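You operate a simulated robot arm through the tools that you are given. There is no shell and no other tool. Be economical: measure what you need, move in short steps, check, and stop when the job is done.

Carry out the task below with a simulated robot arm. There is one attempt and no reset: what you move stays moved.

TASK
Link the grey headset pack to channel D in slot one, then stand it in the yellow tray.
Fine: switch the dock on, set the dial, press LINK; the dock is off again at the end; the other packs keep their channels.
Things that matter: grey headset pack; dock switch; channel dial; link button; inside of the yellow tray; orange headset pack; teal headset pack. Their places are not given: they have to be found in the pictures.

The check looks at the end state, three seconds after you hand in, the way a careful person would. Anything else that was tipped, shoved, dropped, spilled or broken makes it a failure.

THE ROBOT
A 7-joint arm with a two-finger parallel gripper, fixed in place. Base frame: the origin is at the foot of the arm, x ahead of it, y to its left, z up. Lengths are in m, angles in degrees, forces in N, time in s.
With the tool pointing down near the work surface it reaches from about 0.3 to 0.7 m from the base axis. Its first joint turns from -66.0 to 66.0 degrees. Payload 1.57 kg.
Tool frame: the origin (TCP) lies between the finger pads and is the grasp point; the fingertips stand 0.03 m ahead of it; z points along the fingers, y is the line along which they close. The gripper opens to 0.11 m. The fingers are 0.024 m wide and 0.012 m thick; the gripper's body (0.048 by 0.112 m) begins 0.078 m behind the TCP.
Orientation is that of the tool frame in the base frame, as a unit quaternion [x, y, z, w]. With the fingers straight down and closing along the base's y, the tool's x points along the base's -x, its y along +y and its z along -z.

THE INTERFACE
- The arm moves only by the tool apply_moves. Its argument "steps" is a list of rows, each an object of numbers (a shift or turn left out is 0, a gripper value left out holds the last): "tx", "ty", "tz": the shift along the base's x, y, z in units of 250 mm (1.0 is 250 mm); "rx", "ry", "rz": the turn, a rotation vector about the base's x, y, z in units of 60 degrees (1.0 is 60 degrees). In form: [{"tx": .., "ty": .., "tz": .., "rx": .., "ry": .., "rz": ..}, ...]. A call has 1 to 12 rows; each row is the pose to reach, as a shift and turn from the pose commanded when the call began. "gripper" is the opening in per cent of the stroke, from 0 (shut) to 100 (fully open), set as the call begins (left out, the last holds). A call with a number of a shift or a turn outside -1 to 1 is refused whole. Rows are played at 5 a second. More than 0.05 m and 8.6 degrees between two rows, or a gripper value outside its range, and nothing of the call is played. A pose out of reach is approached as far as the arm can. The call stops where the force on the tool passes 40 N (or 10 N more than at its start, if that is more) or the arm is blocked; 0.2 s more then pass. The fingers move at their own pace (about 0.108 m/s each) and stop on an object; they squeeze with about 29 N. The grip force told is the motor's: it shows also when the fingers shut on nothing. Time passes only in rows, and 0.2 s behind the last, so rows that repeat a pose let the fingers close. It gives the time, the measured TCP pose, the force on the tool (base axes), the opening and the grip force at its end, in the units of the frame above (readings bear some noise), and new pictures: "show" is both (left out), scene, wrist or none.
- Cameras (640 x 400 px; columns grow to the right, rows downward): "scene" is fixed at [0.1701, -0.4027, 1.4294]; the picture's right is [0.75, -0.66, 0.00], its down [-0.34, -0.39, -0.86] and it looks along [0.57, 0.64, -0.52] (base axes); focal length 326 px, centre (320, 200). "wrist" rides on the gripper at [-0.036, 0, -0.08] in the tool frame; the picture's right is [0.00, -1.00, 0.00], its down [0.97, 0.00, -0.24] and it looks along [0.24, 0.00, 0.97] (tool axes); focal length 218 px, centre (320, 200).
- locate(camera, pixels): for up to 12 pixels [column, row] of the newest picture of that camera ("zoom" is the newest enlarged one), the place [x, y, z] in the base frame of the surface seen there, good to about 0.003 m, but the place of the scene camera against the robot may be out by one fixed shift of up to 0.025 m in any direction. No time passes.
- inspect(camera, box): a new picture of the part [left, top, right, bottom] of that camera's present view, enlarged. No time passes.
- job_done(): hands the job in; it is judged then, once.

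Go step by step. Measure first, check grasps and placings, and put right what went wrong. The budget is 80 turns and 120 pictures, counting those below and the enlarged ones. Unless the task says otherwise, let go and move clear before handing in, and close with one line.

The tools are called after "Call:" as a command line: name --argument value ..., lists and objects as JSON in quotes. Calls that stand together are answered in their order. apply_moves: Moves the arm, as the interface text tells. Its arguments: {"type":"object","properties":{"steps":{"type":"array"},"gripper":{"type":"number"},"show":{"type":"string","enum":["both","scene","wrist","none"]}},"required":["steps"]} The other tools are called the same way: locate (camera, pixels) gives the place of the surface under pixels of a picture; inspect (camera, box) takes an enlarged picture of a part of a camera's view; job_done () hands the job in.

At the start:

```text
clock: 0.0
eef_pos: [0.3411, 0.0738, 1.2558]
tool_rot: [0.0, 1.0, 0.0, 0.0]
contact_force: [0.0, 0.1, -0.7]
finger_gap: 0.1099
gripper_force: 0.1
```

scene: 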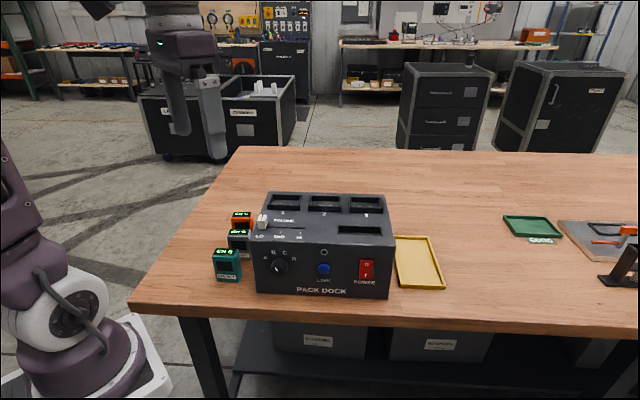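
wrist: 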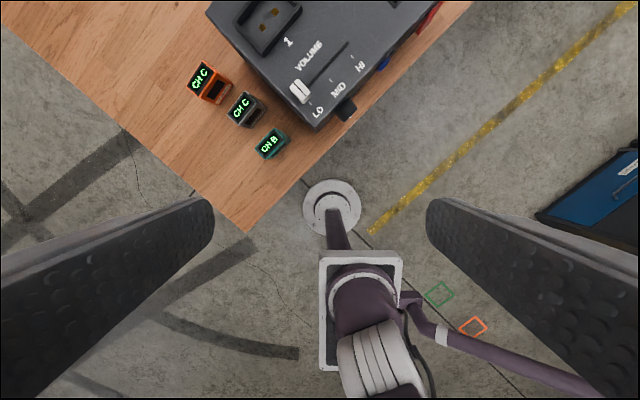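

The scene shows the dock (about 255-395, 190-300), with three packs on its left and the yellow tray on its right. I'll enlarge both views to see the details.

Call:
inspect --camera "scene" --box '[200, 180, 460, 310]'

Call:
inspect --camera "wrist" --box '[180, 0, 460, 175]'

Call:
locate --camera "wrist" --pixels '[[200, 78], [217, 92], [241, 108], [253, 116], [269, 145], [277, 144], [263, 25], [300, 90], [348, 108], [384, 62], [247, 230], [317, 127]]'

Call:
locate --camera "scene" --pixels '[[280, 267], [323, 268], [366, 264], [366, 275], [283, 203], [262, 222], [418, 262], [402, 283], [438, 283], [242, 217], [238, 232], [227, 254]]'

```text
2.46 times, centred on (330, 245) of scene
```

zoom: 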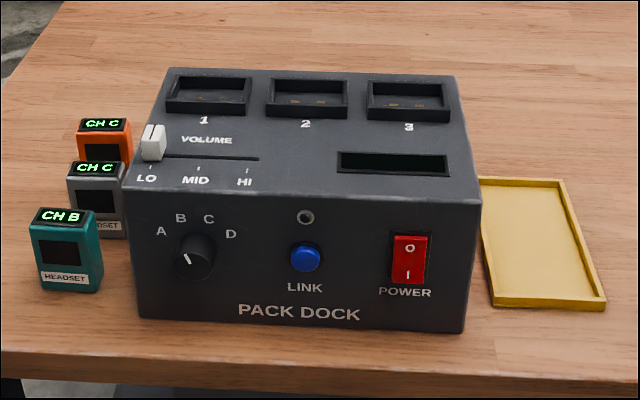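

```text
2.29 times, centred on (320, 88) of wrist
```

zoom: 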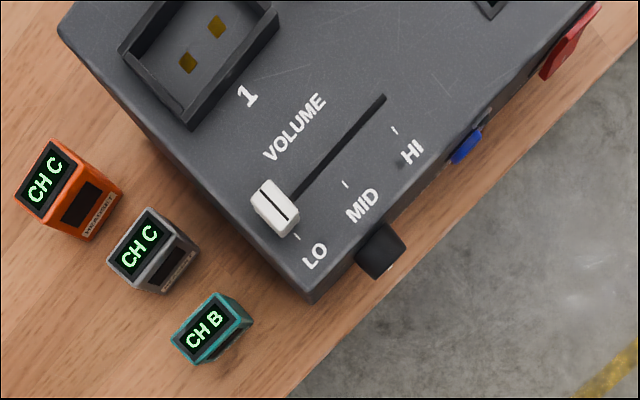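

```text
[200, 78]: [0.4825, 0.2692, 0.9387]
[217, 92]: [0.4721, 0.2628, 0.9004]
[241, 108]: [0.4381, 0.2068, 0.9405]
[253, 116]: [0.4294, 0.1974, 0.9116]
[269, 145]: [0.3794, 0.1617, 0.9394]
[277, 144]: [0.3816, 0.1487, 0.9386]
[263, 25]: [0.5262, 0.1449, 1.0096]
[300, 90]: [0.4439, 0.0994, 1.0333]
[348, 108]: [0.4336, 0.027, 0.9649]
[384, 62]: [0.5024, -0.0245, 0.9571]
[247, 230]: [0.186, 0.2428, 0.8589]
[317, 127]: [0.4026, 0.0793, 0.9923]
```

```text
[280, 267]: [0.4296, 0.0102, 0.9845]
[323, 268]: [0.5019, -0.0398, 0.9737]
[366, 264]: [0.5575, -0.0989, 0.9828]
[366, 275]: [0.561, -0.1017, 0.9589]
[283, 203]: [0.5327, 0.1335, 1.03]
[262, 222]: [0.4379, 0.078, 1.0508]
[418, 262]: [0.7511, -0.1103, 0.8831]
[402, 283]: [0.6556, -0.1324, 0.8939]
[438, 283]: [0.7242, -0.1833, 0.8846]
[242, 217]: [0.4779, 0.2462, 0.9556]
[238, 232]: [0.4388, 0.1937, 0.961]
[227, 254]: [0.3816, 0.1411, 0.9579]
```

The dock's front faces along about (-0.65, -0.76), and the scene camera reads about (0, -0.015, +0.02) off. I'll zoom in on the dial, the switch and the slots.

Call:
inspect --camera "scene" --box '[250, 240, 330, 300]'

Call:
inspect --camera "scene" --box '[330, 250, 390, 295]'

Call:
locate --camera "zoom" --pixels '[[300, 150], [390, 70], [390, 170], [390, 270], [340, 170], [440, 170], [520, 170], [300, 300], [200, 150], [100, 300]]'

```text
6.67 times, centred on (290, 270) of scene
```

zoom: 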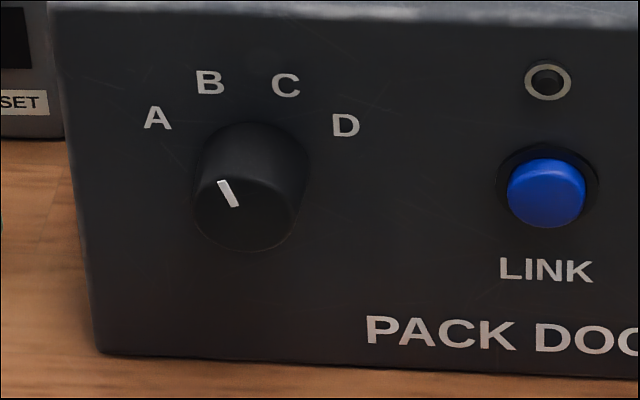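

```text
8.89 times, centred on (360, 272) of scene
```

zoom: 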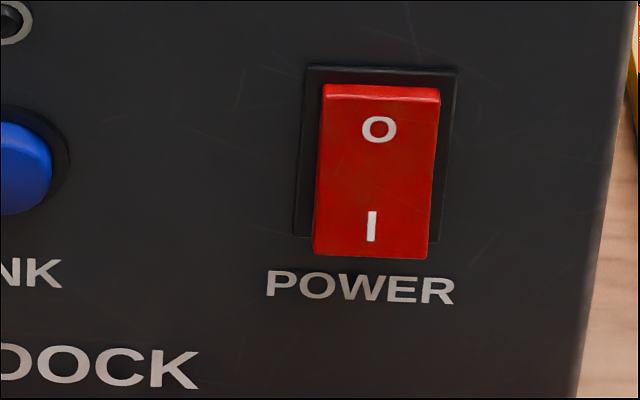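

```text
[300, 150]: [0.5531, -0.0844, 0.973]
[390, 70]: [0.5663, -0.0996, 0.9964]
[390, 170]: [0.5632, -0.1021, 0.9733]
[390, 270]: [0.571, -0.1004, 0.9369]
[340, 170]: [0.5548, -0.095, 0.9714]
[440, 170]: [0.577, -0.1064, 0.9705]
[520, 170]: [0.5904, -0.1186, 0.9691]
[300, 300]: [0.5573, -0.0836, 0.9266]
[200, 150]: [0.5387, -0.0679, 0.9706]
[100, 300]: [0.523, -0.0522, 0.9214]
```

The dial marker points at B, so it needs about 90° clockwise to reach D. The rocker's I half sticks out, so the dock is off. I'll move the wrist camera over the dock for an accurate measurement.

Call:
apply_moves --steps '[{"tx": 0.16, "ty": -0.05, "tz": 0.0}, {"tx": 0.32, "ty": -0.1, "tz": 0.0}, {"tx": 0.48, "ty": -0.15}, {"tx": 0.64, "ty": -0.2}, {"tx": 0.8, "ty": -0.25}, {"tx": 0.94, "ty": -0.3}, {"tx": 0.94, "ty": -0.3}]'

```text
clock: 1.6
eef_pos: [0.5592, 0.0004, 1.2525]
tool_rot: [0.001, 1.0, 0.001, -0.002]
contact_force: [0.2, 0.2, -0.4]
finger_gap: 0.11
gripper_force: 0.1
out of reach, approached as far as the arm can: row 6, 7
```

scene: 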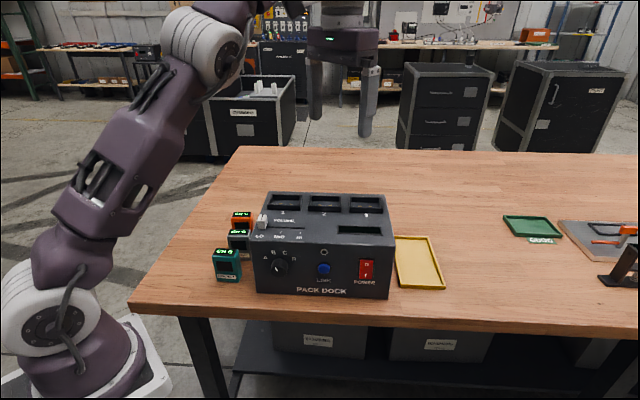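
wrist: 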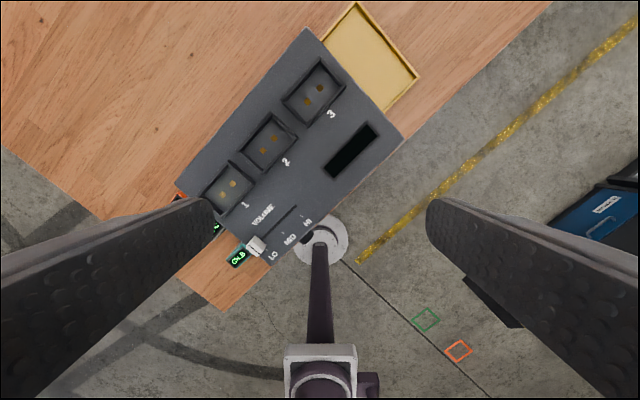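

The dock top and slots are clear in the wrist view, with the tray at the top right. I'll measure them.

Call:
locate --camera "wrist" --pixels '[[308, 28], [403, 136], [270, 264], [215, 193], [237, 211], [250, 185], [228, 161], [203, 188], [228, 186], [357, 6], [417, 75], [370, 60]]'

Call:
inspect --camera "wrist" --box '[170, 140, 330, 280]'

Call:
inspect --camera "wrist" --box '[270, 0, 430, 140]'

```text
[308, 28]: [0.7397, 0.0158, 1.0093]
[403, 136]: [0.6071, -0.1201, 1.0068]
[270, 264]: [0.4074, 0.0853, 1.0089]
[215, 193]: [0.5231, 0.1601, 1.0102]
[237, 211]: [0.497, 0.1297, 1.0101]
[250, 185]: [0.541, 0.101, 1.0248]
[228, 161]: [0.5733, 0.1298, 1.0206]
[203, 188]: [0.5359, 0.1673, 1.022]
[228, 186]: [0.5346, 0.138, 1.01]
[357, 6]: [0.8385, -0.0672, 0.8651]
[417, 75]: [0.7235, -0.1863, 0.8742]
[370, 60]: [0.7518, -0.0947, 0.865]
```

```text
2.86 times, centred on (250, 210) of wrist
```

zoom: 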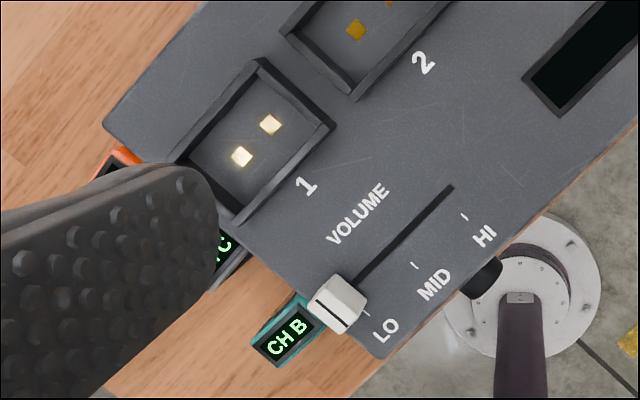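

```text
2.86 times, centred on (350, 70) of wrist
```

zoom: 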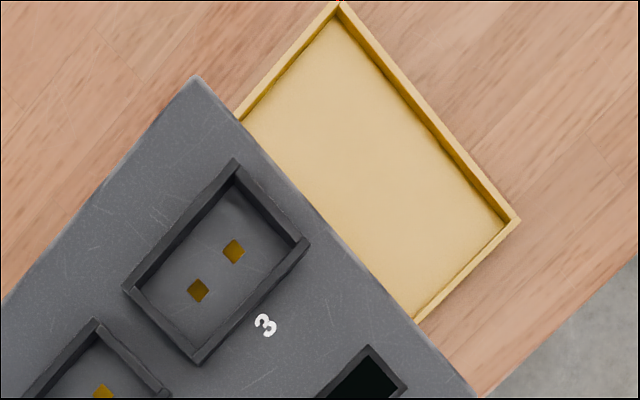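

The dock's right is u≈(0.697,-0.717), its inward direction is n≈(0.717,0.697), its top is at z=1.009 and slot 1's centre is near (0.537,0.135). Next I'll calibrate the scene camera against these same corners.

Call:
inspect --camera "scene" --box '[240, 180, 400, 280]'

Call:
locate --camera "scene" --pixels '[[393, 244], [253, 243], [386, 196], [269, 192], [444, 287], [435, 238], [323, 252], [323, 266], [280, 257]]'

```text
4.00 times, centred on (320, 230) of scene
```

zoom: 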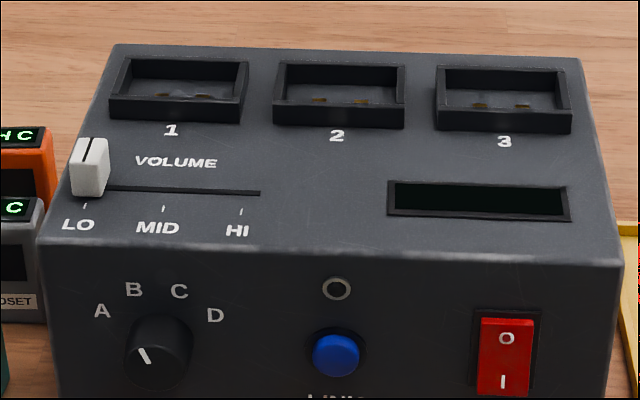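

```text
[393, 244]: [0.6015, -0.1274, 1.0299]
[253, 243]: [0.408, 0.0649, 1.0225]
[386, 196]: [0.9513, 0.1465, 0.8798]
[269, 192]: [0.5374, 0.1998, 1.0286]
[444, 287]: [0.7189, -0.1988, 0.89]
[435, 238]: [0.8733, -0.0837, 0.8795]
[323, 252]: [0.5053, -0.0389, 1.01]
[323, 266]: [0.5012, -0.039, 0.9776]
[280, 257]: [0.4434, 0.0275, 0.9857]
```

Scene correction is about (+0.005, +0.013, -0.018). That gives POWER at u≈+0.093, LINK at u≈+0.004 and the dial at u≈-0.079, all near z≈0.955. I'll close the fingers and bring the tool in front of the dock, yawed to face it.

Call:
apply_moves --gripper 0 --show "none" --steps '[{"tx": -0.08, "ty": -0.13, "tz": -0.05, "rz": 0.12}, {"tx": -0.16, "ty": -0.26, "tz": -0.1, "rz": 0.24}, {"tx": -0.24, "ty": -0.39, "tz": -0.15, "rz": 0.37}, {"tx": -0.32, "ty": -0.52, "tz": -0.2, "rz": 0.49}, {"tx": -0.4, "ty": -0.65, "tz": -0.25, "rz": 0.61}, {"tx": -0.48, "ty": -0.78, "tz": -0.3, "rz": 0.737}, {"tx": -0.48, "ty": -0.78, "tz": -0.3, "rz": 0.737}]'

```text
clock: 3.2
eef_pos: [0.4431, -0.1934, 1.1787]
tool_rot: [-0.377, 0.926, 0.0, 0.0]
contact_force: [-0.3, 0.8, 0.2]
finger_gap: 0.0002
gripper_force: 21.4
```

The tool is yawed correctly at (0.443, -0.193, 1.179). Now I'll tilt it towards the dock face.

Call:
apply_moves --show "both" --steps '[{"rx": 0.0929, "ry": -0.0956}, {"rx": 0.1859, "ry": -0.1912}, {"rx": 0.2788, "ry": -0.2868}, {"rx": 0.3717, "ry": -0.3824}, {"rx": 0.4647, "ry": -0.478}, {"rx": 0.5576, "ry": -0.5736}, {"rx": 0.6505, "ry": -0.6692}, {"rx": 0.7434, "ry": -0.7648}, {"rx": 0.8364, "ry": -0.8604}, {"rx": 0.9293, "ry": -0.956}]'

```text
clock: 5.4
eef_pos: [0.4432, -0.1933, 1.1771]
tool_rot: [-0.288, 0.709, 0.242, 0.597]
contact_force: [0.4, -0.2, 0.0]
finger_gap: 0.0001
gripper_force: 21.6
```

scene: 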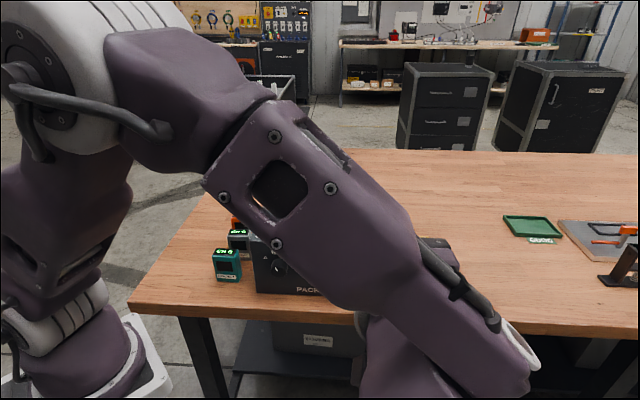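
wrist: 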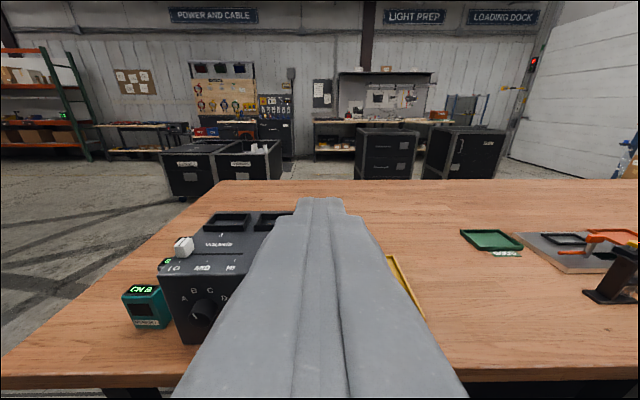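

The horizontal pose can be reached. Now I'll go down to a standoff in front of the rocker's I half.

Call:
apply_moves --show "wrist" --steps '[{"tx": 0.048, "ty": 0.036, "tz": -0.16}, {"tx": 0.096, "ty": 0.072, "tz": -0.32}, {"tx": 0.144, "ty": 0.108, "tz": -0.48}, {"tx": 0.192, "ty": 0.144, "tz": -0.64}, {"tx": 0.24, "ty": 0.18, "tz": -0.8}, {"tx": 0.2856, "ty": 0.215, "tz": -0.95}, {"tx": 0.2856, "ty": 0.215, "tz": -0.95}]'

```text
clock: 7.0
eef_pos: [0.5152, -0.1395, 0.9381]
tool_rot: [-0.288, 0.709, 0.242, 0.596]
contact_force: [0.7, -0.1, -0.3]
finger_gap: 0.0
gripper_force: 20.8
```

wrist: 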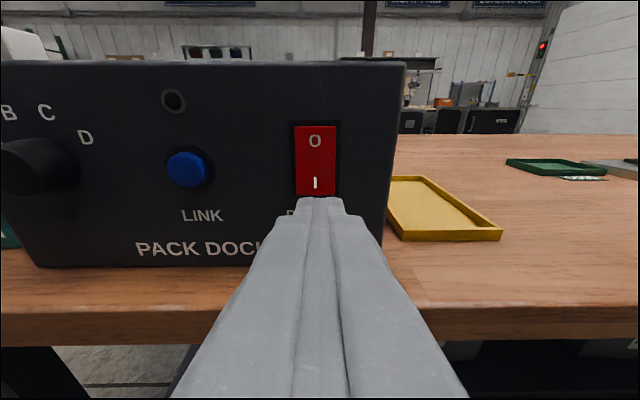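

The face is in full view now, so I'll locate the switch, the LINK button and the dial precisely from here.

Call:
locate --camera "wrist" --pixels '[[316, 128], [316, 160], [316, 183], [316, 193], [296, 150], [336, 150], [187, 168], [40, 180], [30, 165], [173, 101], [370, 100], [100, 220]]'

Call:
inspect --camera "wrist" --box '[250, 90, 390, 230]'

```text
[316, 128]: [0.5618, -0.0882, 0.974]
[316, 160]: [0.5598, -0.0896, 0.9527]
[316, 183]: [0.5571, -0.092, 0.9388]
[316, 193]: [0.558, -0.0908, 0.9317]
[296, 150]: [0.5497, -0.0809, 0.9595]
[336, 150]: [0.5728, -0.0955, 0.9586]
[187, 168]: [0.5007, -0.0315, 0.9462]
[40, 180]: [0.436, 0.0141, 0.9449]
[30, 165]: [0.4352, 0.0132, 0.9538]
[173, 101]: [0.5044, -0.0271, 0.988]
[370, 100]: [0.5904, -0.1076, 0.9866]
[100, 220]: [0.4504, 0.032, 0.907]
```

```text
2.86 times, centred on (320, 160) of wrist
```

zoom: 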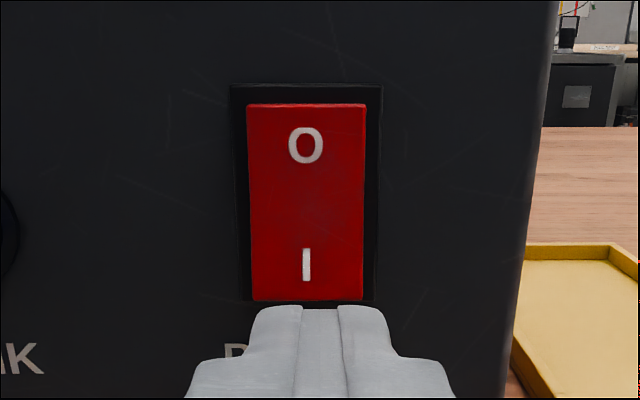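

The rocker's centre is z≈0.952, with I at 0.939 standing out about 0.013 from the face. I'll lower the tip slightly to sit only on the I half, then press forward in small steps.

Call:
apply_moves --show "wrist" --steps '[{"tx": -0.0112, "ty": 0.0116, "tz": -0.034}, {"tx": 0.0318, "ty": 0.0534, "tz": -0.034}, {"tx": 0.0691, "ty": 0.0897, "tz": -0.034}, {"tx": 0.0806, "ty": 0.1008, "tz": -0.034}, {"tx": 0.0892, "ty": 0.1092, "tz": -0.034}, {"tx": 0.0978, "ty": 0.1175, "tz": -0.034}, {"tx": 0.1035, "ty": 0.1231, "tz": -0.034}, {"tx": 0.0978, "ty": 0.1175, "tz": -0.034}, {"tx": 0.0318, "ty": 0.0534, "tz": -0.034}]'

```text
clock: 8.6
eef_pos: [0.5383, -0.1131, 0.9269]
tool_rot: [-0.288, 0.711, 0.24, 0.595]
contact_force: [-7.8, -6.6, 0.2]
finger_gap: 0.0
gripper_force: 21.4
stopped in row 7: the force on the tool passed its limit (the readings are from after the stop); the commanded pose is now the measured one
```

wrist: 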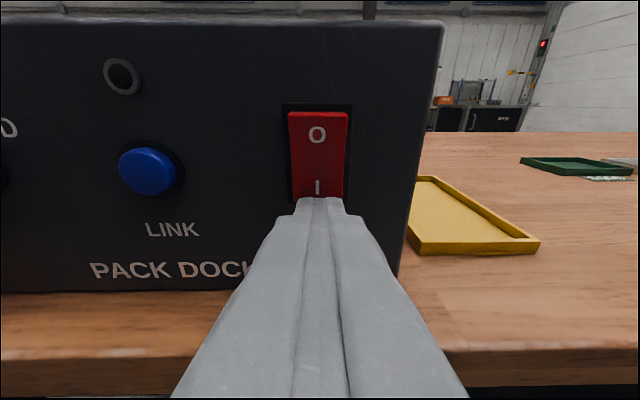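

O now stands out at (317,120), so the rocker appears to have flipped. I'll back off and check.

Call:
apply_moves --show "wrist" --steps '[{"tx": -0.057, "ty": -0.056}, {"tx": -0.143, "ty": -0.139}, {"tx": -0.23, "ty": -0.223}, {"tx": -0.23, "ty": -0.223}]'

Call:
inspect --camera "wrist" --box '[0, 40, 400, 290]'

```text
clock: 9.6
eef_pos: [0.4794, -0.1676, 0.9302]
tool_rot: [-0.288, 0.711, 0.24, 0.595]
contact_force: [-1.0, 0.3, -0.1]
finger_gap: 0.0
gripper_force: 21.3
```

wrist: 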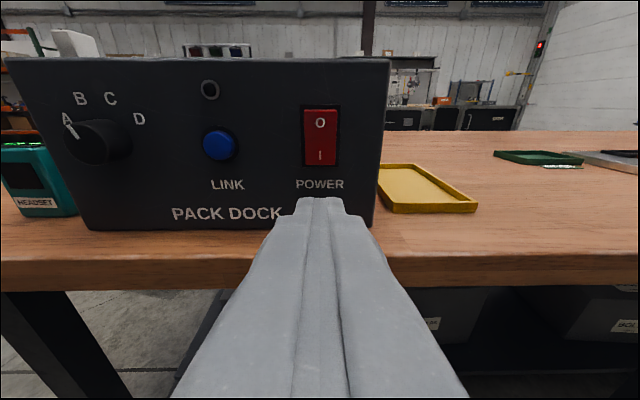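

```text
1.60 times, centred on (200, 165) of wrist
```

zoom: 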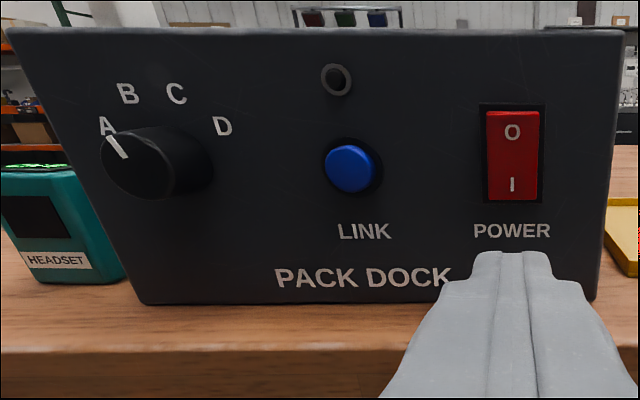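

The rocker now has O out and I in, so the dock should be on. Next is the dial, so I'll measure the knob's outline.

Call:
locate --camera "zoom" --pixels '[[135, 165], [108, 165], [162, 165], [135, 140], [135, 190], [180, 140], [205, 175], [190, 190], [225, 180], [75, 75], [222, 126], [107, 126]]'

```text
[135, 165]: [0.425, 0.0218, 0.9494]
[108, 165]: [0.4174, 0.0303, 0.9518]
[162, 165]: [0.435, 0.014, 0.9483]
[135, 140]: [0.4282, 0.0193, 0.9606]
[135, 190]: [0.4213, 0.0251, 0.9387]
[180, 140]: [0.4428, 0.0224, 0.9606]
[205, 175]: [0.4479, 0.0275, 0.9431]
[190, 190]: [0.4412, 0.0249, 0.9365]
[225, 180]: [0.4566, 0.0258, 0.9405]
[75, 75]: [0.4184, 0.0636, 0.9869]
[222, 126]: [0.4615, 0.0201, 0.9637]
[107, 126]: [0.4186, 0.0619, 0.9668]
```

The knob axis is at u≈-0.086, z≈0.950, and its front is about 0.028 from the face. I'll open the fingers halfway, level the tool and line up in front of the knob.

Call:
apply_moves --gripper 50 --show "both" --steps '[{"tx": -0.1, "ty": 0.12, "tz": 0.02, "rx": 0.03, "ry": -0.03}, {"tx": -0.2, "ty": 0.25, "tz": 0.04, "rx": 0.06, "ry": -0.06}, {"tx": -0.3, "ty": 0.39, "tz": 0.06, "rx": 0.09, "ry": -0.09}, {"tx": -0.38, "ty": 0.5, "tz": 0.08, "rx": 0.116, "ry": -0.1195}, {"tx": -0.416, "ty": 0.57, "tz": 0.08, "rx": 0.116, "ry": -0.1195}, {"tx": -0.416, "ty": 0.57, "tz": 0.08, "rx": 0.116, "ry": -0.1195}]'

```text
clock: 10.9
eef_pos: [0.4556, -0.1112, 0.9741]
tool_rot: [-0.267, 0.657, 0.266, 0.653]
contact_force: [0.1, 0.7, 0.2]
finger_gap: 0.0549
gripper_force: 0.0
out of reach, approached as far as the arm can: row 2, 3, 4, 5, 6
```

scene: 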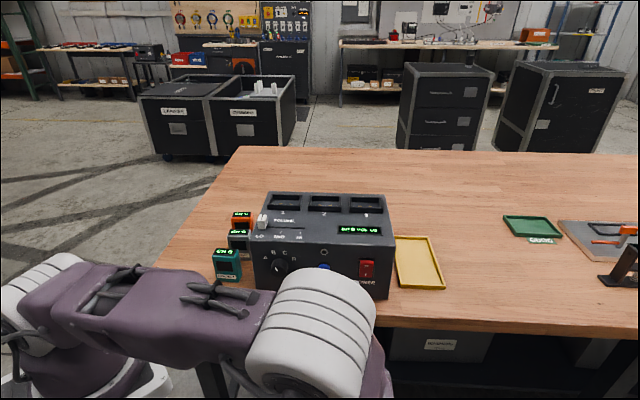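
wrist: 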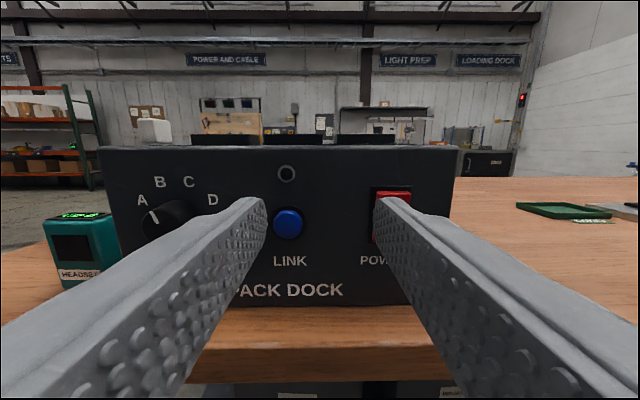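

The dock display is lit, so power is on. A level approach to the dial is out of reach, so I'll use a tool tilted about 50° down and turn the knob about its own axis in two 45° strokes.

Call:
apply_moves --show "both" --steps '[{"tx": -0.03, "ty": 0.03, "tz": 0.05, "rx": -0.0968, "ry": 0.0996}, {"tx": -0.08, "ty": 0.09, "tz": 0.08, "rx": -0.1937, "ry": 0.1992}, {"tx": -0.14, "ty": 0.16, "tz": 0.1, "rx": -0.2905, "ry": 0.2988}, {"tx": -0.2, "ty": 0.23, "tz": 0.11, "rx": -0.3873, "ry": 0.3983}, {"tx": -0.26, "ty": 0.29, "tz": 0.12, "rx": -0.4842, "ry": 0.4979}, {"tx": -0.32, "ty": 0.344, "tz": 0.12, "rx": -0.581, "ry": 0.5975}, {"tx": -0.32, "ty": 0.344, "tz": 0.12, "rx": -0.581, "ry": 0.5975}]'

Call:
inspect --camera "scene" --box '[240, 180, 400, 280]'

```text
clock: 12.6
eef_pos: [0.3733, -0.0277, 1.0044]
tool_rot: [-0.353, 0.872, 0.126, 0.316]
contact_force: [0.0, -0.2, 0.0]
finger_gap: 0.0552
gripper_force: 0.0
```

scene: 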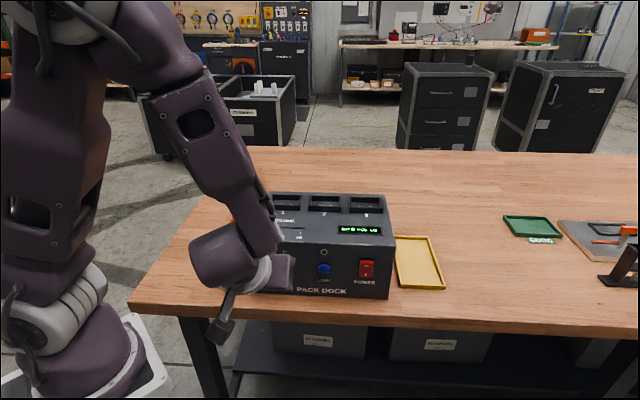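
wrist: 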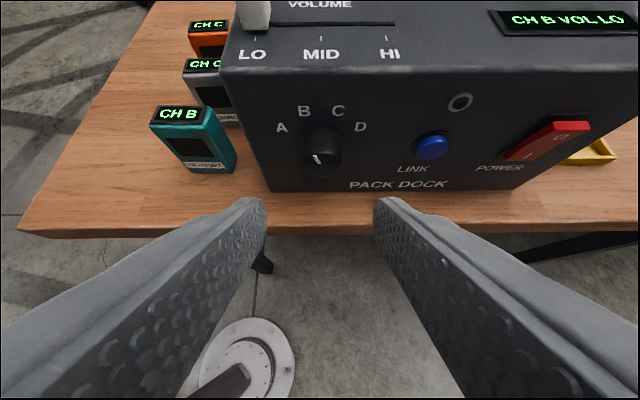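

```text
4.00 times, centred on (320, 230) of scene
```

zoom: 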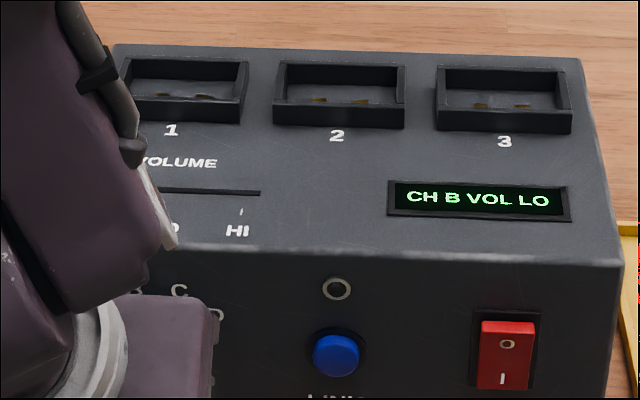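

This pose works, and the display reads "CH B VOL LO". I'll locate the knob's edges from here.

Call:
inspect --camera "wrist" --box '[260, 90, 380, 190]'

Call:
locate --camera "zoom" --pixels '[[240, 300], [400, 300], [320, 360], [310, 400], [230, 360], [385, 370], [320, 250], [410, 260], [500, 300], [510, 190], [115, 200], [330, 100]]'

```text
4.00 times, centred on (320, 140) of wrist
```

zoom: 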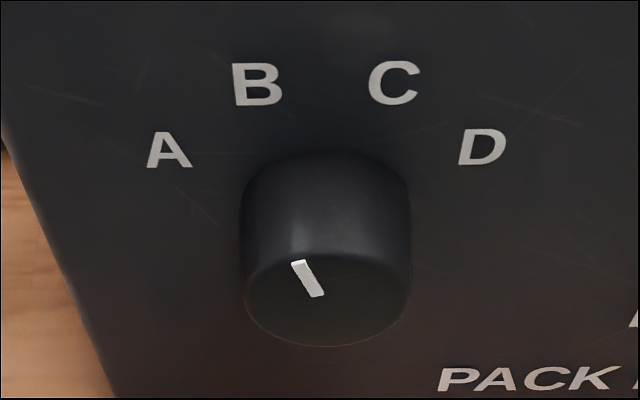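

```text
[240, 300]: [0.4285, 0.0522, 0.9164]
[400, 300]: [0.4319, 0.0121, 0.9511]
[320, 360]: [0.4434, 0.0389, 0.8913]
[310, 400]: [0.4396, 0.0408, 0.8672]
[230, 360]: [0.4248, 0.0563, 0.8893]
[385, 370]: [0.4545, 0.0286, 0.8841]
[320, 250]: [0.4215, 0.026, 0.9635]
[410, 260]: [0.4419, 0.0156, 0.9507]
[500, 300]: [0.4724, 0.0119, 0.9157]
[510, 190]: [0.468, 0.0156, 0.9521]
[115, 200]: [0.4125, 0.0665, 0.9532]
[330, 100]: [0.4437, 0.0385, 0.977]
```

Knob: axis u≈-0.0885, z≈0.950, diameter about 36 mm, standing out about 26 mm. I'll pre-roll by -22.5° about the knob axis and straddle it.

Call:
apply_moves --show "both" --steps '[{"tx": 0.02, "ty": 0.033, "tz": -0.058, "rx": -0.09, "ry": -0.087}, {"tx": 0.04, "ty": 0.067, "tz": -0.116, "rx": -0.18, "ry": -0.174}, {"tx": 0.06, "ty": 0.1007, "tz": -0.1736, "rx": -0.269, "ry": -0.2614}, {"tx": 0.06, "ty": 0.1007, "tz": -0.1736, "rx": -0.269, "ry": -0.2614}]'

```text
clock: 13.6
eef_pos: [0.3859, -0.0131, 1.0036]
tool_rot: [-0.374, 0.861, 0.069, 0.338]
contact_force: [-0.4, 0.3, 0.0]
finger_gap: 0.0551
gripper_force: 0.1
out of reach, approached as far as the arm can: row 1, 2, 3, 4
```

scene: 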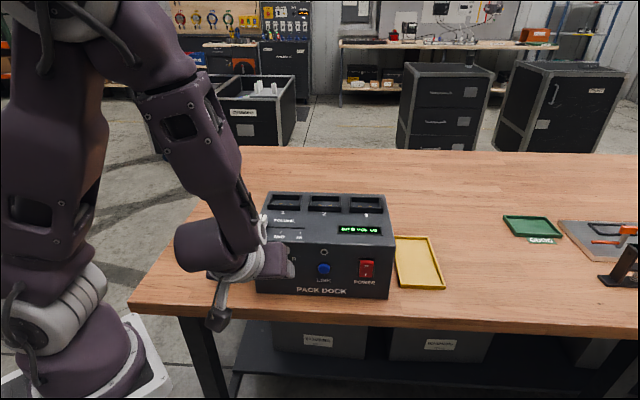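
wrist: 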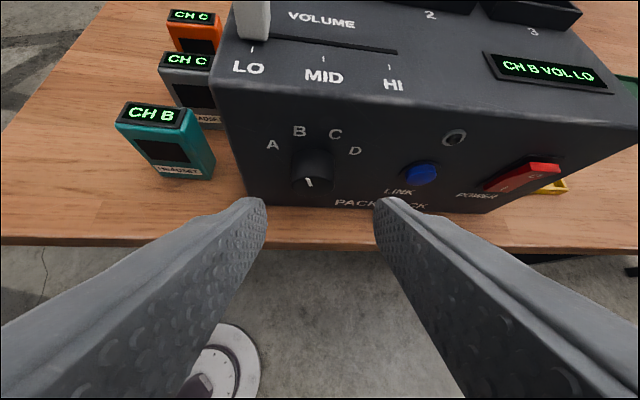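

Rolling negative at that tilt runs out of reach. I'll use a steeper tool, 20° from vertical and without roll, and see how low it reaches in front of the knob.

Call:
apply_moves --show "none" --steps '[{"tx": 0.0, "ty": 0.0, "tz": 0.04, "rx": -0.046, "ry": 0.108, "rz": -0.007}, {"tx": 0.0, "ty": 0.0, "tz": 0.04, "rx": -0.093, "ry": 0.216, "rz": -0.014}, {"tx": 0.02, "ty": 0.029, "tz": 0.0, "rx": -0.139, "ry": 0.324, "rz": -0.021}, {"tx": 0.02, "ty": 0.029, "tz": -0.08, "rx": -0.139, "ry": 0.324, "rz": -0.021}, {"tx": 0.02, "ty": 0.029, "tz": -0.16, "rx": -0.139, "ry": 0.324, "rz": -0.021}, {"tx": 0.02, "ty": 0.029, "tz": -0.16, "rx": -0.139, "ry": 0.324, "rz": -0.021}]'

```text
clock: 14.9
eef_pos: [0.3905, -0.0064, 0.9613]
tool_rot: [-0.371, 0.912, 0.066, 0.161]
contact_force: [0.3, 0.0, -0.4]
finger_gap: 0.055
gripper_force: 0.1
```

That pose is reached. Now I'll try the -22.5° pre-roll here.

Call:
apply_moves --show "wrist" --steps '[{"tx": -0.004, "ty": 0.004, "rx": -0.09, "ry": -0.087}, {"tx": -0.008, "ty": 0.008, "rx": -0.18, "ry": -0.174}, {"tx": -0.013, "ty": 0.013, "tz": -0.004, "rx": -0.269, "ry": -0.2614}, {"tx": -0.013, "ty": 0.013, "tz": -0.004, "rx": -0.269, "ry": -0.2614}]'

```text
clock: 15.9
eef_pos: [0.396, 0.0038, 0.9469]
tool_rot: [-0.393, 0.895, -0.036, 0.206]
contact_force: [-0.8, -0.2, 0.0]
finger_gap: 0.055
gripper_force: 0.0
out of reach, approached as far as the arm can: row 2, 3, 4
```

wrist: 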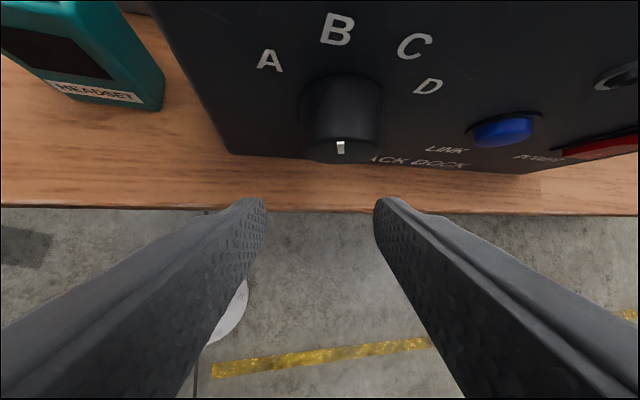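

Negative roll stops at about -14°. I'll do a 0→+45° stroke twice instead, so I'm going back to zero roll and advancing to straddle the knob.

Call:
apply_moves --show "wrist" --steps '[{"tx": -0.011, "ty": -0.02, "tz": 0.03, "rx": 0.079, "ry": 0.083, "rz": -0.007}, {"tx": -0.022, "ty": -0.041, "tz": 0.058, "rx": 0.1575, "ry": 0.166, "rz": -0.014}, {"tx": -0.022, "ty": -0.041, "tz": 0.058, "rx": 0.1575, "ry": 0.166, "rz": -0.014}, {"tx": 0.03, "ty": 0.01, "tz": 0.061, "rx": 0.1575, "ry": 0.166, "rz": -0.014}, {"tx": 0.07, "ty": 0.048, "tz": 0.061, "rx": 0.1575, "ry": 0.166, "rz": -0.014}, {"tx": 0.107, "ty": 0.0845, "tz": 0.061, "rx": 0.1575, "ry": 0.166, "rz": -0.014}, {"tx": 0.107, "ty": 0.0845, "tz": 0.061, "rx": 0.1575, "ry": 0.166, "rz": -0.014}]'

```text
clock: 17.6
eef_pos: [0.4208, 0.0223, 0.9609]
tool_rot: [-0.37, 0.913, 0.071, 0.159]
contact_force: [0.0, 0.2, -0.2]
finger_gap: 0.0549
gripper_force: 0.1
```

wrist: 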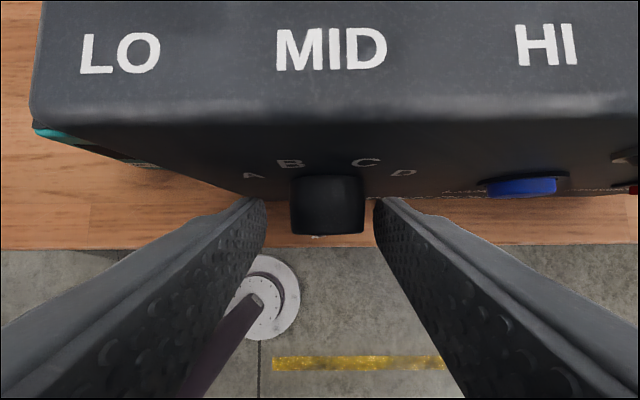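

The knob sits between the fingers at (327,205), about 3 mm right of centre. I'll centre on it and close.

Call:
apply_moves --show "none" --steps '[{"tx": 0.0084, "ty": -0.0086}, {"tx": 0.0084, "ty": -0.0086}]'

Call:
apply_moves --gripper 0 --show "wrist" --steps '[{"tx": 0}, {"tx": 0}, {"tx": 0}]'

```text
clock: 18.1
eef_pos: [0.4239, 0.0202, 0.9617]
tool_rot: [-0.37, 0.913, 0.071, 0.16]
contact_force: [0.4, -0.9, -0.3]
finger_gap: 0.0549
gripper_force: 0.1
```

```text
clock: 18.9
eef_pos: [0.423, 0.0198, 0.9612]
tool_rot: [-0.37, 0.912, 0.071, 0.16]
contact_force: [1.8, -2.1, -1.4]
finger_gap: 0.0326
gripper_force: 40.7
```

wrist: 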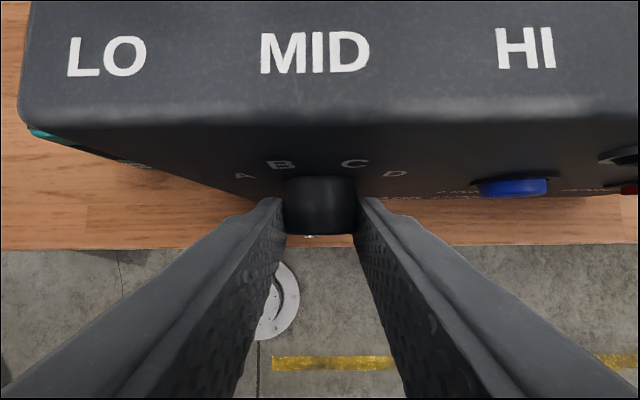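

The knob is held with a 32.6 mm gap. Now I'll swing the tool 45° clockwise about the knob axis.

Call:
apply_moves --show "both" --steps '[{"tx": 0.004, "ty": -0.0041, "rx": 0.0896, "ry": 0.0871}, {"tx": 0.0079, "ty": -0.0082, "tz": -0.0015, "rx": 0.1793, "ry": 0.1743}, {"tx": 0.0117, "ty": -0.012, "tz": -0.0033, "rx": 0.2689, "ry": 0.2614}, {"tx": 0.0153, "ty": -0.0158, "tz": -0.006, "rx": 0.3585, "ry": 0.3485}, {"tx": 0.0187, "ty": -0.0192, "tz": -0.009, "rx": 0.4481, "ry": 0.4356}, {"tx": 0.0217, "ty": -0.0223, "tz": -0.013, "rx": 0.5378, "ry": 0.5228}, {"tx": 0.0217, "ty": -0.0223, "tz": -0.013, "rx": 0.5378, "ry": 0.5228}]'

Call:
inspect --camera "scene" --box '[240, 200, 400, 300]'

```text
clock: 20.7
eef_pos: [0.4292, 0.0145, 0.9586]
tool_rot: [-0.279, 0.867, 0.412, 0.005]
contact_force: [2.7, -2.4, -1.5]
finger_gap: 0.0326
gripper_force: 40.9
stopped in row 7: the force on the tool passed its limit (the readings are from after the stop); the commanded pose is now the measured one
```

scene: 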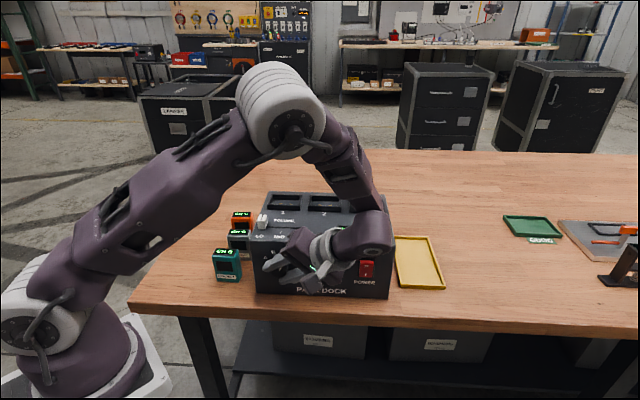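
wrist: 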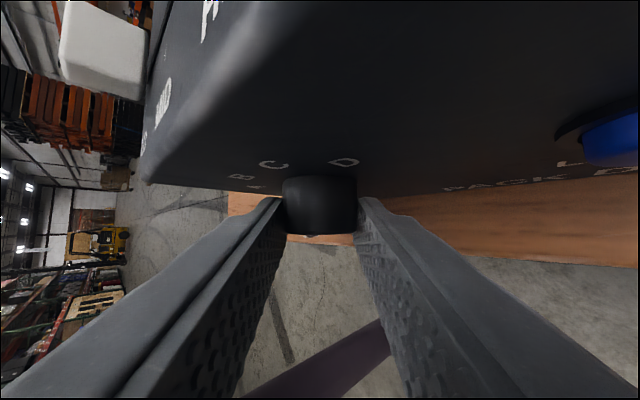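

```text
4.00 times, centred on (320, 250) of scene
```

zoom: 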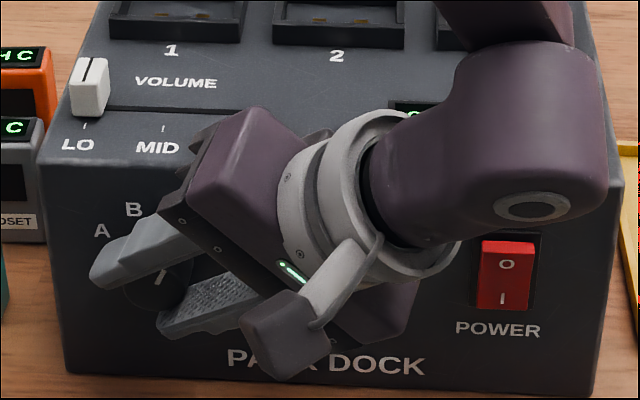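

The marker now points to C. I'll release, unwind in place around the knob and then regrip for the second stroke.

Call:
apply_moves --gripper 50 --show "both" --steps '[{"tx": 0}, {"tx": 0}, {"tx": -0.004, "ty": 0.004, "tz": 0.004, "rx": -0.0896, "ry": -0.0871}, {"tx": -0.007, "ty": 0.007, "tz": 0.007, "rx": -0.1793, "ry": -0.1743}, {"tx": -0.0107, "ty": 0.0107, "tz": 0.01, "rx": -0.2689, "ry": -0.2614}, {"tx": -0.0145, "ty": 0.0145, "tz": 0.012, "rx": -0.3585, "ry": -0.3485}, {"tx": -0.018, "ty": 0.018, "tz": 0.012, "rx": -0.4481, "ry": -0.4356}, {"tx": -0.0217, "ty": 0.0223, "tz": 0.013, "rx": -0.5378, "ry": -0.5228}, {"tx": -0.0217, "ty": 0.0223, "tz": 0.013, "rx": -0.5378, "ry": -0.5228}]'

Call:
inspect --camera "scene" --box '[240, 200, 400, 300]'

```text
clock: 22.7
eef_pos: [0.4246, 0.02, 0.9603]
tool_rot: [-0.37, 0.913, 0.069, 0.16]
contact_force: [0.6, -0.6, 1.1]
finger_gap: 0.0548
gripper_force: 0.1
```

scene: 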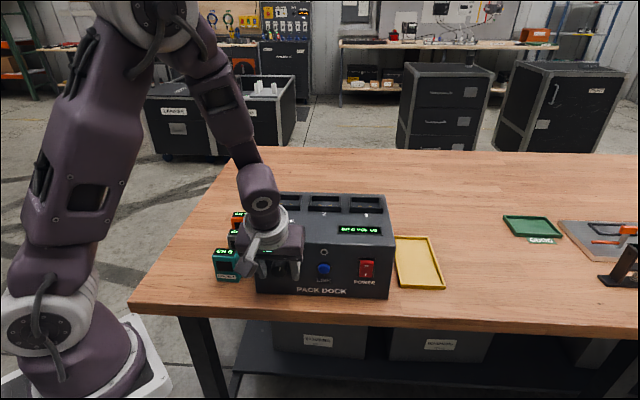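
wrist: 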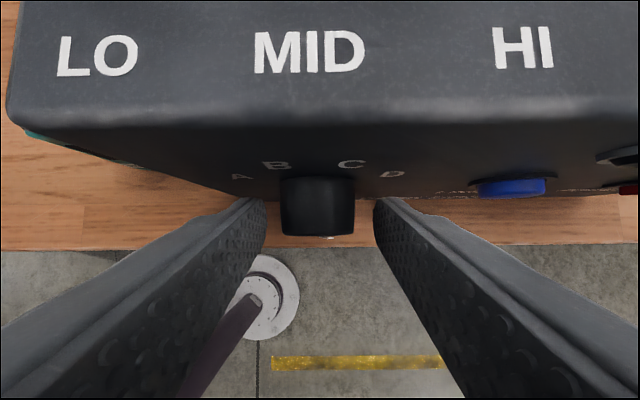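

```text
4.00 times, centred on (320, 250) of scene
```

zoom: 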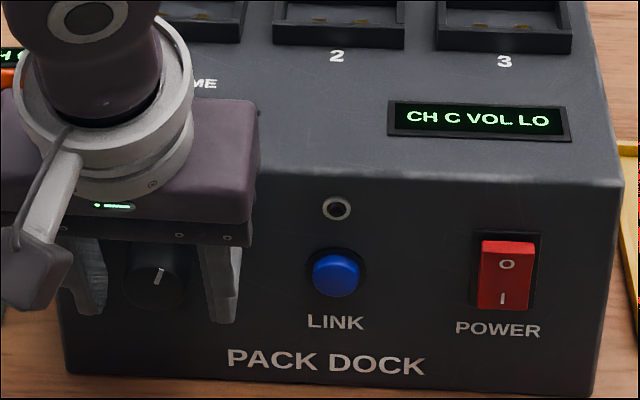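

The display reads "CH C", so the method works. I'll regrip and make the second stroke.

Call:
apply_moves --gripper 0 --show "none" --steps '[{"tx": 0}, {"tx": 0}, {"tx": 0}]'

Call:
apply_moves --show "scene" --steps '[{"tx": 0.004, "ty": -0.0041, "rx": 0.0896, "ry": 0.0871}, {"tx": 0.0079, "ty": -0.0082, "tz": -0.0015, "rx": 0.1793, "ry": 0.1743}, {"tx": 0.0117, "ty": -0.012, "tz": -0.0033, "rx": 0.2689, "ry": 0.2614}, {"tx": 0.0153, "ty": -0.0158, "tz": -0.006, "rx": 0.3585, "ry": 0.3485}, {"tx": 0.0187, "ty": -0.0192, "tz": -0.009, "rx": 0.4481, "ry": 0.4356}, {"tx": 0.0217, "ty": -0.0223, "tz": -0.012, "rx": 0.5378, "ry": 0.5228}, {"tx": 0.0217, "ty": -0.0223, "tz": -0.012, "rx": 0.5378, "ry": 0.5228}]'

Call:
inspect --camera "scene" --box '[240, 200, 400, 300]'

```text
clock: 23.5
eef_pos: [0.4247, 0.0215, 0.9604]
tool_rot: [-0.369, 0.913, 0.07, 0.157]
contact_force: [-8.1, 9.3, 2.6]
finger_gap: 0.0326
gripper_force: 41.0
```

```text
clock: 25.1
eef_pos: [0.4303, 0.0136, 0.9586]
tool_rot: [-0.278, 0.867, 0.414, 0.005]
contact_force: [5.1, 9.4, -12.6]
finger_gap: 0.0322
gripper_force: 40.6
```

scene: 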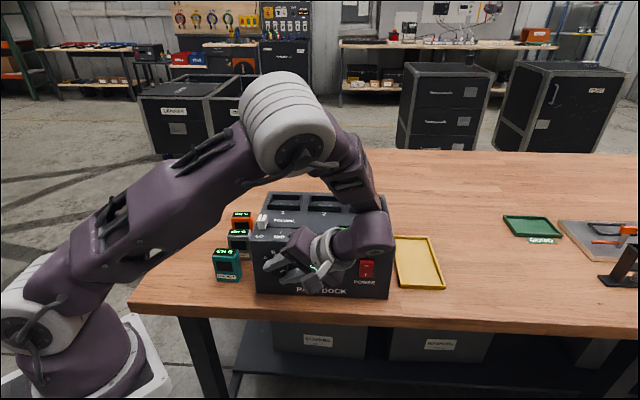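

```text
4.00 times, centred on (320, 250) of scene
```

zoom: 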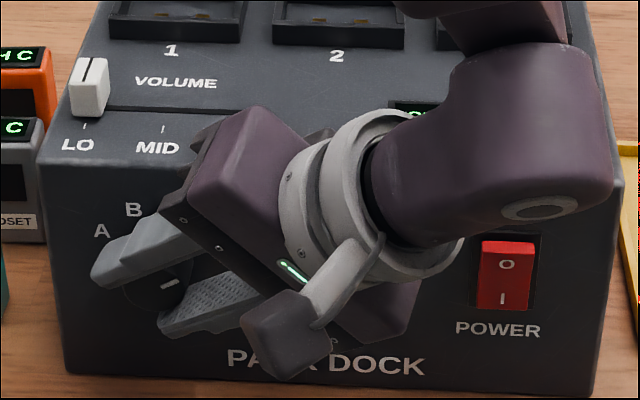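

The marker now points towards D. I'll release, unwind and withdraw.

Call:
apply_moves --gripper 50 --show "scene" --steps '[{"tx": 0}, {"tx": 0}, {"tx": -0.004, "ty": 0.004, "tz": 0.004, "rx": -0.0896, "ry": -0.0871}, {"tx": -0.007, "ty": 0.007, "tz": 0.007, "rx": -0.1793, "ry": -0.1743}, {"tx": -0.0107, "ty": 0.0107, "tz": 0.01, "rx": -0.2689, "ry": -0.2614}, {"tx": -0.0145, "ty": 0.0145, "tz": 0.012, "rx": -0.3585, "ry": -0.3485}, {"tx": -0.018, "ty": 0.018, "tz": 0.012, "rx": -0.4481, "ry": -0.4356}, {"tx": -0.0217, "ty": 0.0223, "tz": 0.013, "rx": -0.5378, "ry": -0.5228}, {"tx": -0.1, "ty": -0.055, "tz": 0.013, "rx": -0.5378, "ry": -0.5228}, {"tx": -0.2, "ty": -0.155, "tz": 0.013, "rx": -0.5378, "ry": -0.5228}, {"tx": -0.2, "ty": -0.155, "tz": 0.2, "rx": -0.5378, "ry": -0.5228}, {"tx": -0.2, "ty": -0.155, "tz": 0.39, "rx": -0.5378, "ry": -0.5228}]'

Call:
inspect --camera "scene" --box '[240, 200, 400, 300]'

```text
clock: 27.7
eef_pos: [0.3827, -0.025, 1.0583]
tool_rot: [-0.37, 0.913, 0.071, 0.157]
contact_force: [-0.3, -0.1, 0.1]
finger_gap: 0.0552
gripper_force: 0.1
```

scene: 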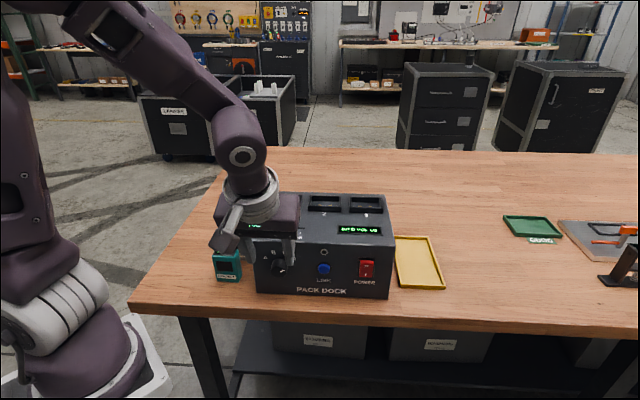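

```text
4.00 times, centred on (320, 250) of scene
```

zoom: 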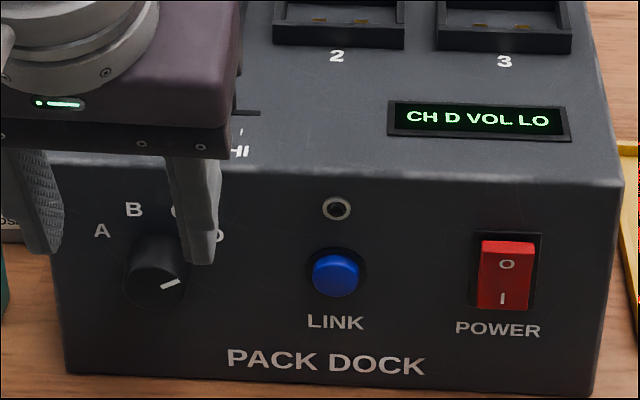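

The display reads "CH D VOL LO". Next is the grey pack: I'll raise the tool, straighten it down and head over the packs.

Call:
apply_moves --gripper 100 --show "none" --steps '[{"tz": 0.15, "rx": -0.0774, "ry": 0.0797}, {"tz": 0.3, "rx": -0.1549, "ry": 0.1593}, {"tz": 0.4, "rx": -0.2323, "ry": 0.239}, {"tz": 0.4, "rx": -0.2323, "ry": 0.239}]'

Call:
apply_moves --show "none" --steps '[{"ty": 0.1, "rz": 0.14}, {"ty": 0.22, "rz": 0.28}, {"ty": 0.34, "rz": 0.42}, {"tx": 0.02, "ty": 0.46, "rz": 0.56}, {"tx": 0.03, "ty": 0.58, "rz": 0.7}, {"tx": 0.06, "ty": 0.7, "rz": 0.84}, {"tx": 0.1, "ty": 0.82, "rz": 0.97}, {"tx": 0.12, "ty": 0.88, "rz": 1.0}]'

Call:
apply_moves --show "both" --steps '[{"rz": 0.125}, {"rz": 0.25}, {"rz": 0.375}, {"rz": 0.5}, {"rz": 0.5}]'

```text
clock: 28.7
eef_pos: [0.3805, -0.0226, 1.1583]
tool_rot: [-0.374, 0.927, 0.004, -0.002]
contact_force: [-0.9, 0.2, -0.3]
finger_gap: 0.11
gripper_force: 0.0
```

```text
clock: 30.5
eef_pos: [0.411, 0.1956, 1.1545]
tool_rot: [0.789, -0.615, -0.002, 0.003]
contact_force: [-0.3, -0.6, -0.8]
finger_gap: 0.1102
gripper_force: 0.1
```

```text
clock: 31.7
eef_pos: [0.4085, 0.1965, 1.1555]
tool_rot: [0.921, -0.39, -0.002, 0.005]
contact_force: [0.6, 0.3, 0.9]
finger_gap: 0.1101
gripper_force: 0.1
```

scene: 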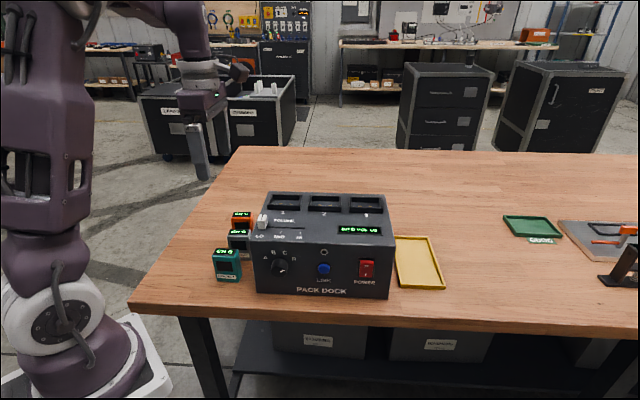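
wrist: 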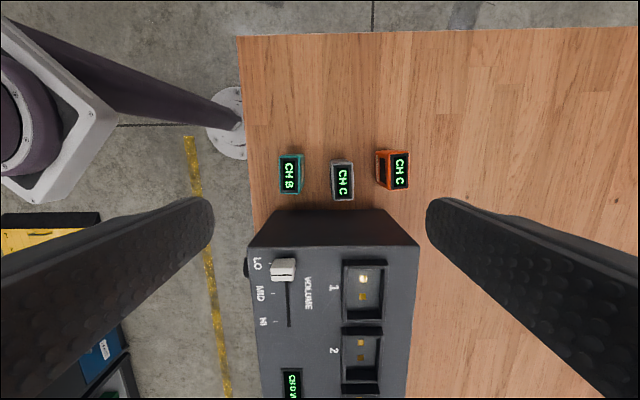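

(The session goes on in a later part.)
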